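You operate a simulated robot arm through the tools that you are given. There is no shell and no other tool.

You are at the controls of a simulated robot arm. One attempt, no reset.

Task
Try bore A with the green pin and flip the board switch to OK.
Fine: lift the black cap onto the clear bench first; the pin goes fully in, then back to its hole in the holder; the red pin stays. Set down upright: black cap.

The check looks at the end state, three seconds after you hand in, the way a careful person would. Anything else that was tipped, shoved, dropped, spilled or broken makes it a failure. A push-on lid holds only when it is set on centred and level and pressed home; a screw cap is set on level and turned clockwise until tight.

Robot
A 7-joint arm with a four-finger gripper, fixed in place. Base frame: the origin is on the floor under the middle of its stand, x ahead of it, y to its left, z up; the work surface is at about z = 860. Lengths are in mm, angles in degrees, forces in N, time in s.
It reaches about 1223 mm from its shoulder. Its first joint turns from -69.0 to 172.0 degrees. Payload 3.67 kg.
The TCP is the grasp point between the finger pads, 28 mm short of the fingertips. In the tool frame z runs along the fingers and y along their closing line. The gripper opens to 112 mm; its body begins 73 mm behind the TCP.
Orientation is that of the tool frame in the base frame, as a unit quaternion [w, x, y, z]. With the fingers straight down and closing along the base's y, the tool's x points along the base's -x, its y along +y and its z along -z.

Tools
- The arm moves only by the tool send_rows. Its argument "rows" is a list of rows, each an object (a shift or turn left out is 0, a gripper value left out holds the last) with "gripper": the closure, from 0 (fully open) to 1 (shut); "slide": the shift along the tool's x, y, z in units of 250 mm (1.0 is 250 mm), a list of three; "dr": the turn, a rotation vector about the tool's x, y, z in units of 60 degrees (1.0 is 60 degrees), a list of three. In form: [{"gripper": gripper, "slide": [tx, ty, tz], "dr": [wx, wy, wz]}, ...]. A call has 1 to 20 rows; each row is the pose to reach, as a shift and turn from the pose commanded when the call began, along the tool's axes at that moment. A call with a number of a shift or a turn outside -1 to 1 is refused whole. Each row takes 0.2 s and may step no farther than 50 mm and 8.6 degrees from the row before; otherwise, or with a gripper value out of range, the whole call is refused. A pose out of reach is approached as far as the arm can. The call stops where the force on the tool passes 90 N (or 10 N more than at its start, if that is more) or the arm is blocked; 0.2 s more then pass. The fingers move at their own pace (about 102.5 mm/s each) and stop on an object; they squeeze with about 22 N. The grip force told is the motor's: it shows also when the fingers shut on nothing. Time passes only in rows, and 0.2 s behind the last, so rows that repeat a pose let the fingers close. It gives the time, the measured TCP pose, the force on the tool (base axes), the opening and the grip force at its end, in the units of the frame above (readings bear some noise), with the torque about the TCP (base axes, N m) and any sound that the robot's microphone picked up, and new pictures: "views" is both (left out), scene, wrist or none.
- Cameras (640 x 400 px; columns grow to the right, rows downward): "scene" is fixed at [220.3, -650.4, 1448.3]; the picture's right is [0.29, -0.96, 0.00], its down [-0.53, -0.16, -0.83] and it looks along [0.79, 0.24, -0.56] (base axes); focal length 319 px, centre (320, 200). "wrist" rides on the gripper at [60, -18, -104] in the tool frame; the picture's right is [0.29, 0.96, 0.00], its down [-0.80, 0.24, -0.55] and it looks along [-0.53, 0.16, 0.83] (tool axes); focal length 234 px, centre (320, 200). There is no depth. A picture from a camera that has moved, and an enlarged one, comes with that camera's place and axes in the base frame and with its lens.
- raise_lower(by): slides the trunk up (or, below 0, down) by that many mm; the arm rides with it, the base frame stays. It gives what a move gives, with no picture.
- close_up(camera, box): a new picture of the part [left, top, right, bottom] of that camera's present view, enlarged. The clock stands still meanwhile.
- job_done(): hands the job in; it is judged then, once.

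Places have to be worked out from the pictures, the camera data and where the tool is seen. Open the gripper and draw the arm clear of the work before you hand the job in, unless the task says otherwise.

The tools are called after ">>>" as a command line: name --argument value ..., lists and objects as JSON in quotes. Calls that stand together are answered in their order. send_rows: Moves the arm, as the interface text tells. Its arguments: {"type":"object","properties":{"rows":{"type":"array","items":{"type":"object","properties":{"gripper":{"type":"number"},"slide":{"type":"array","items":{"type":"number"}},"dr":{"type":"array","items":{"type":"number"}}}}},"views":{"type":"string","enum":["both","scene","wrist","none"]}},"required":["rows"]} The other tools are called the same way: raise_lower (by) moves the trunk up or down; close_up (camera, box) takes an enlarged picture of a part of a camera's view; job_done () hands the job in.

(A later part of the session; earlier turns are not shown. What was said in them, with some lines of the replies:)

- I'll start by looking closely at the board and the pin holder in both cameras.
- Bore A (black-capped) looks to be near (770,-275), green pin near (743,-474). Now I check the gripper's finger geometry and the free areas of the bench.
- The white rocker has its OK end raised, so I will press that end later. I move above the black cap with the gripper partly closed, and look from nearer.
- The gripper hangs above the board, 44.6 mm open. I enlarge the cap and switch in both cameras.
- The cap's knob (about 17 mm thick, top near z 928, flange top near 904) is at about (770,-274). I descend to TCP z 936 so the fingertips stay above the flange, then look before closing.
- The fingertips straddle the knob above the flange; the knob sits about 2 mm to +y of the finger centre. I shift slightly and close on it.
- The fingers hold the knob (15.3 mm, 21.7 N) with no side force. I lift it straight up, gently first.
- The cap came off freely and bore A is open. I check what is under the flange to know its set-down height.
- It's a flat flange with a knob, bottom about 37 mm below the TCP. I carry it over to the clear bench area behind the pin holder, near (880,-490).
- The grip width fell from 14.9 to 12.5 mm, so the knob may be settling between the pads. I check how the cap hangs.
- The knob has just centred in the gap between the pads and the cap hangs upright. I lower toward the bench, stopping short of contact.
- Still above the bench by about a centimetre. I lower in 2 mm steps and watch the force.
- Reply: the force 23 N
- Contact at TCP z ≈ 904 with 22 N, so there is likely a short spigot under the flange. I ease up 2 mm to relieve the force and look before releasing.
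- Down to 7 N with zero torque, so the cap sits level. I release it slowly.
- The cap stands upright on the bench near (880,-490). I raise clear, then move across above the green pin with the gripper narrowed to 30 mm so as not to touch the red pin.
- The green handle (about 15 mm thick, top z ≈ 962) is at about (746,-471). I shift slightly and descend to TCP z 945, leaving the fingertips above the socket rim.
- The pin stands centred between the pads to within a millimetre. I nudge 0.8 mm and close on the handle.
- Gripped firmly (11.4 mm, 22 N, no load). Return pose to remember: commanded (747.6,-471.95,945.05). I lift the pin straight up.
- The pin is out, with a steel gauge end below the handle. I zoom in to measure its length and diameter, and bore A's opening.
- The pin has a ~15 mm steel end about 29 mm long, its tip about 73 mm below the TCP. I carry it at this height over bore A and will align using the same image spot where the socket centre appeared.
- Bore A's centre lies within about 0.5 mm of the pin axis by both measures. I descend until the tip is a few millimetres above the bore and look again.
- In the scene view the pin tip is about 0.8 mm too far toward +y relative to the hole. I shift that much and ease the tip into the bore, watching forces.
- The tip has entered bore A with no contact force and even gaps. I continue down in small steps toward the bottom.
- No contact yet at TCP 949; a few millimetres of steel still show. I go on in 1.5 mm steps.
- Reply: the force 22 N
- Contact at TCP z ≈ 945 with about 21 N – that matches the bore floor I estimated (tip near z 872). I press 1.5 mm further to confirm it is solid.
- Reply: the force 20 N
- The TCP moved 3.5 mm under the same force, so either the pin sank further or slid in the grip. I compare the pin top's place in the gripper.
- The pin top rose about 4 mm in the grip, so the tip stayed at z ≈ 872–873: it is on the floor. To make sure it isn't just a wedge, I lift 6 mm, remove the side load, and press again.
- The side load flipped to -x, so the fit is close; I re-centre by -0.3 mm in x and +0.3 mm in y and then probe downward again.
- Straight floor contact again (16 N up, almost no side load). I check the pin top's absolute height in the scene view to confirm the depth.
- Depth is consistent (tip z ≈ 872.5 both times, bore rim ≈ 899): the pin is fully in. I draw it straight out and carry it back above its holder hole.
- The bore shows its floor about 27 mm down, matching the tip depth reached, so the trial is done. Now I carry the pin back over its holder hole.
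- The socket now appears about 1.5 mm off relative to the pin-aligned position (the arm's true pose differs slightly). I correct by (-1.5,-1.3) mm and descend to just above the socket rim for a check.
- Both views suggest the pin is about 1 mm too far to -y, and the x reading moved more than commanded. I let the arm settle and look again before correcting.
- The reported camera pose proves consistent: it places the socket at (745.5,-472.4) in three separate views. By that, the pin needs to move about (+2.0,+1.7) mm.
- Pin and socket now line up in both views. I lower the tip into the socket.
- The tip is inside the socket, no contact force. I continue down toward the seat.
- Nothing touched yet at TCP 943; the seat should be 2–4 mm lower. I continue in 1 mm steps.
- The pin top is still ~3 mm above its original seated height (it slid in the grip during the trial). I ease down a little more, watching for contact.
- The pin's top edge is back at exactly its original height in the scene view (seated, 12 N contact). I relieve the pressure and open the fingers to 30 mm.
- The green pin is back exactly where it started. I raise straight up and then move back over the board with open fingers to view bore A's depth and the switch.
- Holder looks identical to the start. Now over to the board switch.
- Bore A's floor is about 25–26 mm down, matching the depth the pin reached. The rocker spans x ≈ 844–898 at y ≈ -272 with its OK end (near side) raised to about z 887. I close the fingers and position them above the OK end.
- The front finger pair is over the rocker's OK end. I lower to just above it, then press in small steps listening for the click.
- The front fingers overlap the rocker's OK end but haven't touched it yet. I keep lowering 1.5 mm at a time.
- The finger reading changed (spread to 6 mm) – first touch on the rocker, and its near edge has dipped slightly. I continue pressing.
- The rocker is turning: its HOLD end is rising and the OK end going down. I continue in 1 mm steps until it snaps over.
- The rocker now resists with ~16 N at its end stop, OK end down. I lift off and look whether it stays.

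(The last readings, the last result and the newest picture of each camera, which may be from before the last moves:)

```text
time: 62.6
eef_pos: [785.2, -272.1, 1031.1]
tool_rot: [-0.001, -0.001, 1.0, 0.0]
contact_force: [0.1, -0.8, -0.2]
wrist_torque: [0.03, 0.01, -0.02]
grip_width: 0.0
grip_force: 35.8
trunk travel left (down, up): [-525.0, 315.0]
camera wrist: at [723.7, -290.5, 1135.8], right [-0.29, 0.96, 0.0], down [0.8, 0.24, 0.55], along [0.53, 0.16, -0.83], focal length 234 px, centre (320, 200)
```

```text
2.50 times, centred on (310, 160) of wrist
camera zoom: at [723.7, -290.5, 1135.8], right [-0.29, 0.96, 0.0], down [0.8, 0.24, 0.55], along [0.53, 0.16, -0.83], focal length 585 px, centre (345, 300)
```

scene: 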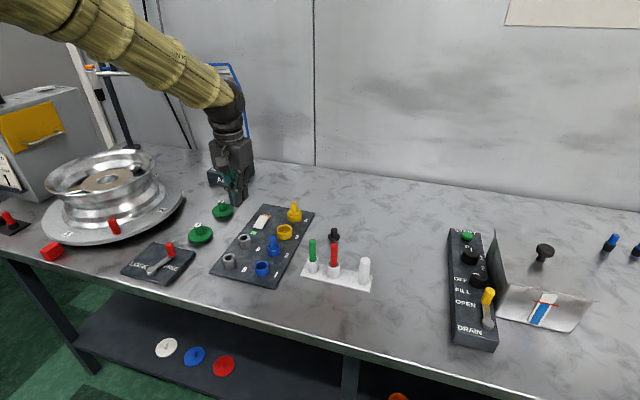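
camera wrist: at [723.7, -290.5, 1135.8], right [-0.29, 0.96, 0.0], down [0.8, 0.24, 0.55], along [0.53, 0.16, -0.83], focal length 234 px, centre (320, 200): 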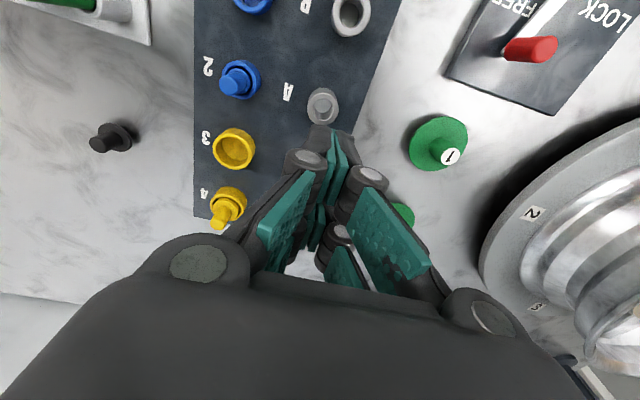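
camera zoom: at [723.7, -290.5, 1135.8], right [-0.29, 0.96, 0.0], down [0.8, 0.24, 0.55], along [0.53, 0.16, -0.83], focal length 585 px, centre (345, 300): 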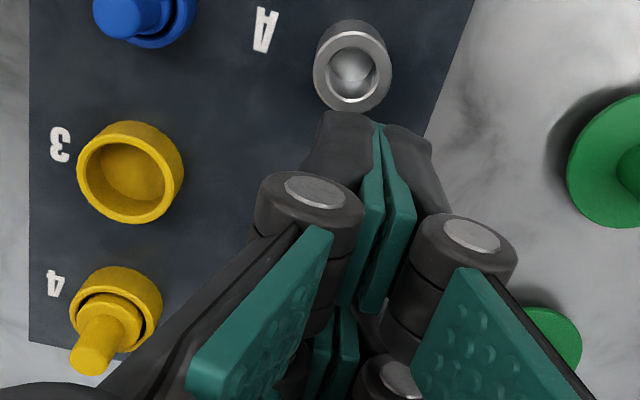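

The rocker stays flipped: OK end down (about z 874), HOLD end up (about 882), a mirror of its start. Now I withdraw the arm up to its starting place and open the gripper.

>>> send_rows --rows '[{"gripper": 1.0, "slide": [0, 0, -0.12]}, {"slide": [0.0, 0, -0.25]}, {"slide": [0.06, 0.04, -0.38]}, {"slide": [0.14, 0.09, -0.5]}, {"gripper": 0.5, "slide": [0.22, 0.14, -0.62]}, {"slide": [0.28, 0.18, -0.72]}, {"gripper": 0.0, "slide": [0.34, 0.212, -0.78]}, {"slide": [0.34, 0.212, -0.78]}, {"slide": [0.34, 0.212, -0.78]}]' --views "both"

>>> close_up --camera "scene" --box '[200, 190, 390, 300]'

>>> close_up --camera "wrist" --box '[190, 20, 350, 220]'

>>> close_up --camera "scene" --box '[315, 215, 355, 260]'

```text
time: 64.6
eef_pos: [698.6, -216.6, 1225.3]
tool_rot: [0.0, 0.0, 1.0, 0.0]
contact_force: [-0.6, -0.7, 0.0]
wrist_torque: [0.0, -0.02, 0.0]
grip_width: 112.2
grip_force: 0.1
trunk travel left (down, up): [-525.0, 315.0]
camera wrist: at [637.1, -235.7, 1329.9], right [-0.29, 0.96, 0.0], down [0.8, 0.24, 0.55], along [0.53, 0.16, -0.83], focal length 234 px, centre (320, 200)
```

scene: 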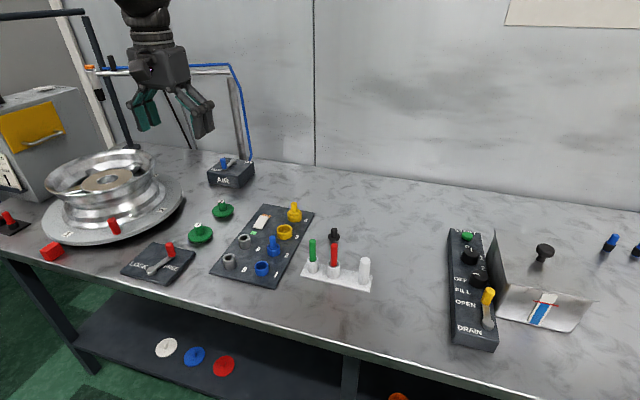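
wrist: 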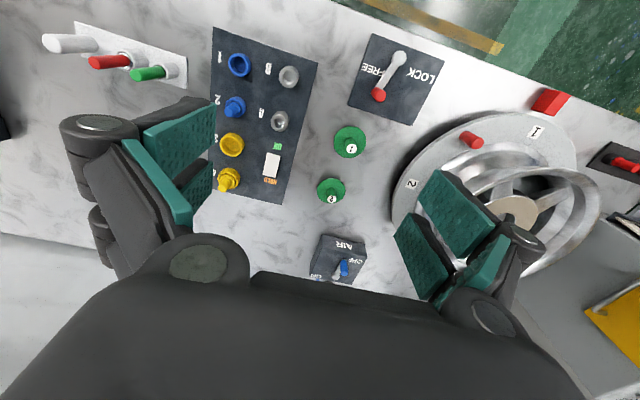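

```text
3.37 times, centred on (295, 245) of scene
camera zoom: at [220.3, -650.4, 1448.3], right [0.29, -0.96, 0.0], down [-0.53, -0.16, -0.83], along [0.79, 0.24, -0.56], focal length 1074 px, centre (404, 48)
```

zoom: 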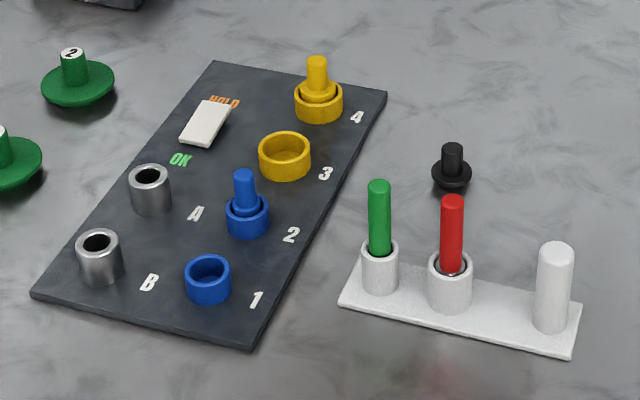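

```text
2.00 times, centred on (270, 120) of wrist
camera zoom: at [637.1, -235.7, 1329.9], right [-0.29, 0.96, 0.0], down [0.8, 0.24, 0.55], along [0.53, 0.16, -0.83], focal length 468 px, centre (420, 360)
```

zoom: 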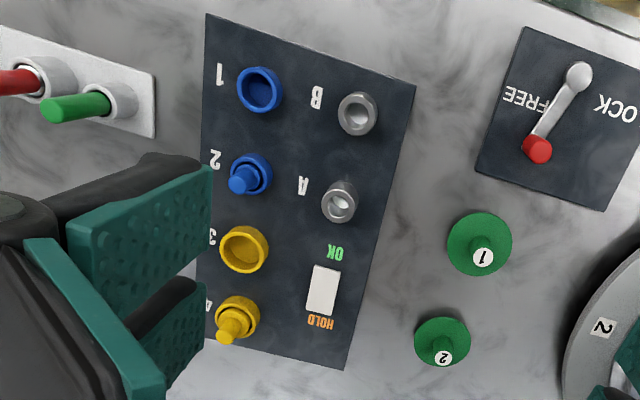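

```text
8.89 times, centred on (335, 238) of scene
camera zoom: at [220.3, -650.4, 1448.3], right [0.29, -0.96, 0.0], down [-0.53, -0.16, -0.83], along [0.79, 0.24, -0.56], focal length 2833 px, centre (187, -133)
```

zoom: 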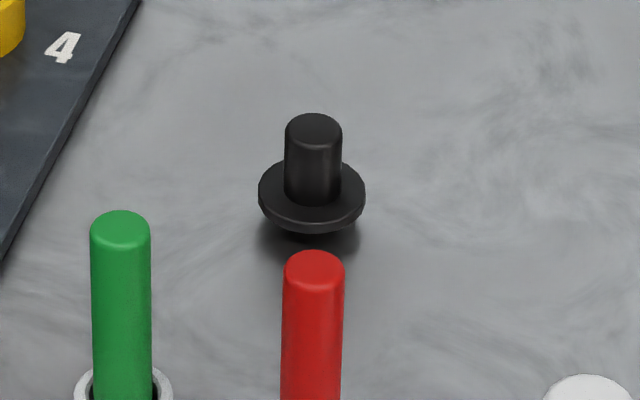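

Final state checked: the black cap stands upright on clear bench, the green pin is back in its hole, and the red pin was never touched. The switch is at OK, nothing else has moved, and the gripper is open and clear. I hand in the job.

>>> job_done

```text
The job is handed in.
```

The job is handed in, and every step you asked for was carried out.

- **Black cap:** It stands upright on clear bench behind the pin holder, near (880, -490).
- **Green pin:** It went into bore A until it hit a solid stop about 26 mm down. That matches the bore floor depth I measured in the camera views, so I judge it was fully in. It slid about 5 mm up in the grip while pressing. It is now back in its holder hole, at the same height as at the start.
- **Red pin:** I did not touch it.
- **Board switch:** The OK end is down and the HOLD end is up, and it stayed that way after I lifted off. I heard no click, so this rests on the camera views.

In the last pictures of the board, the holder and the bench around them, nothing else had moved. The gripper is open and the arm is back near its starting position, clear of the work.
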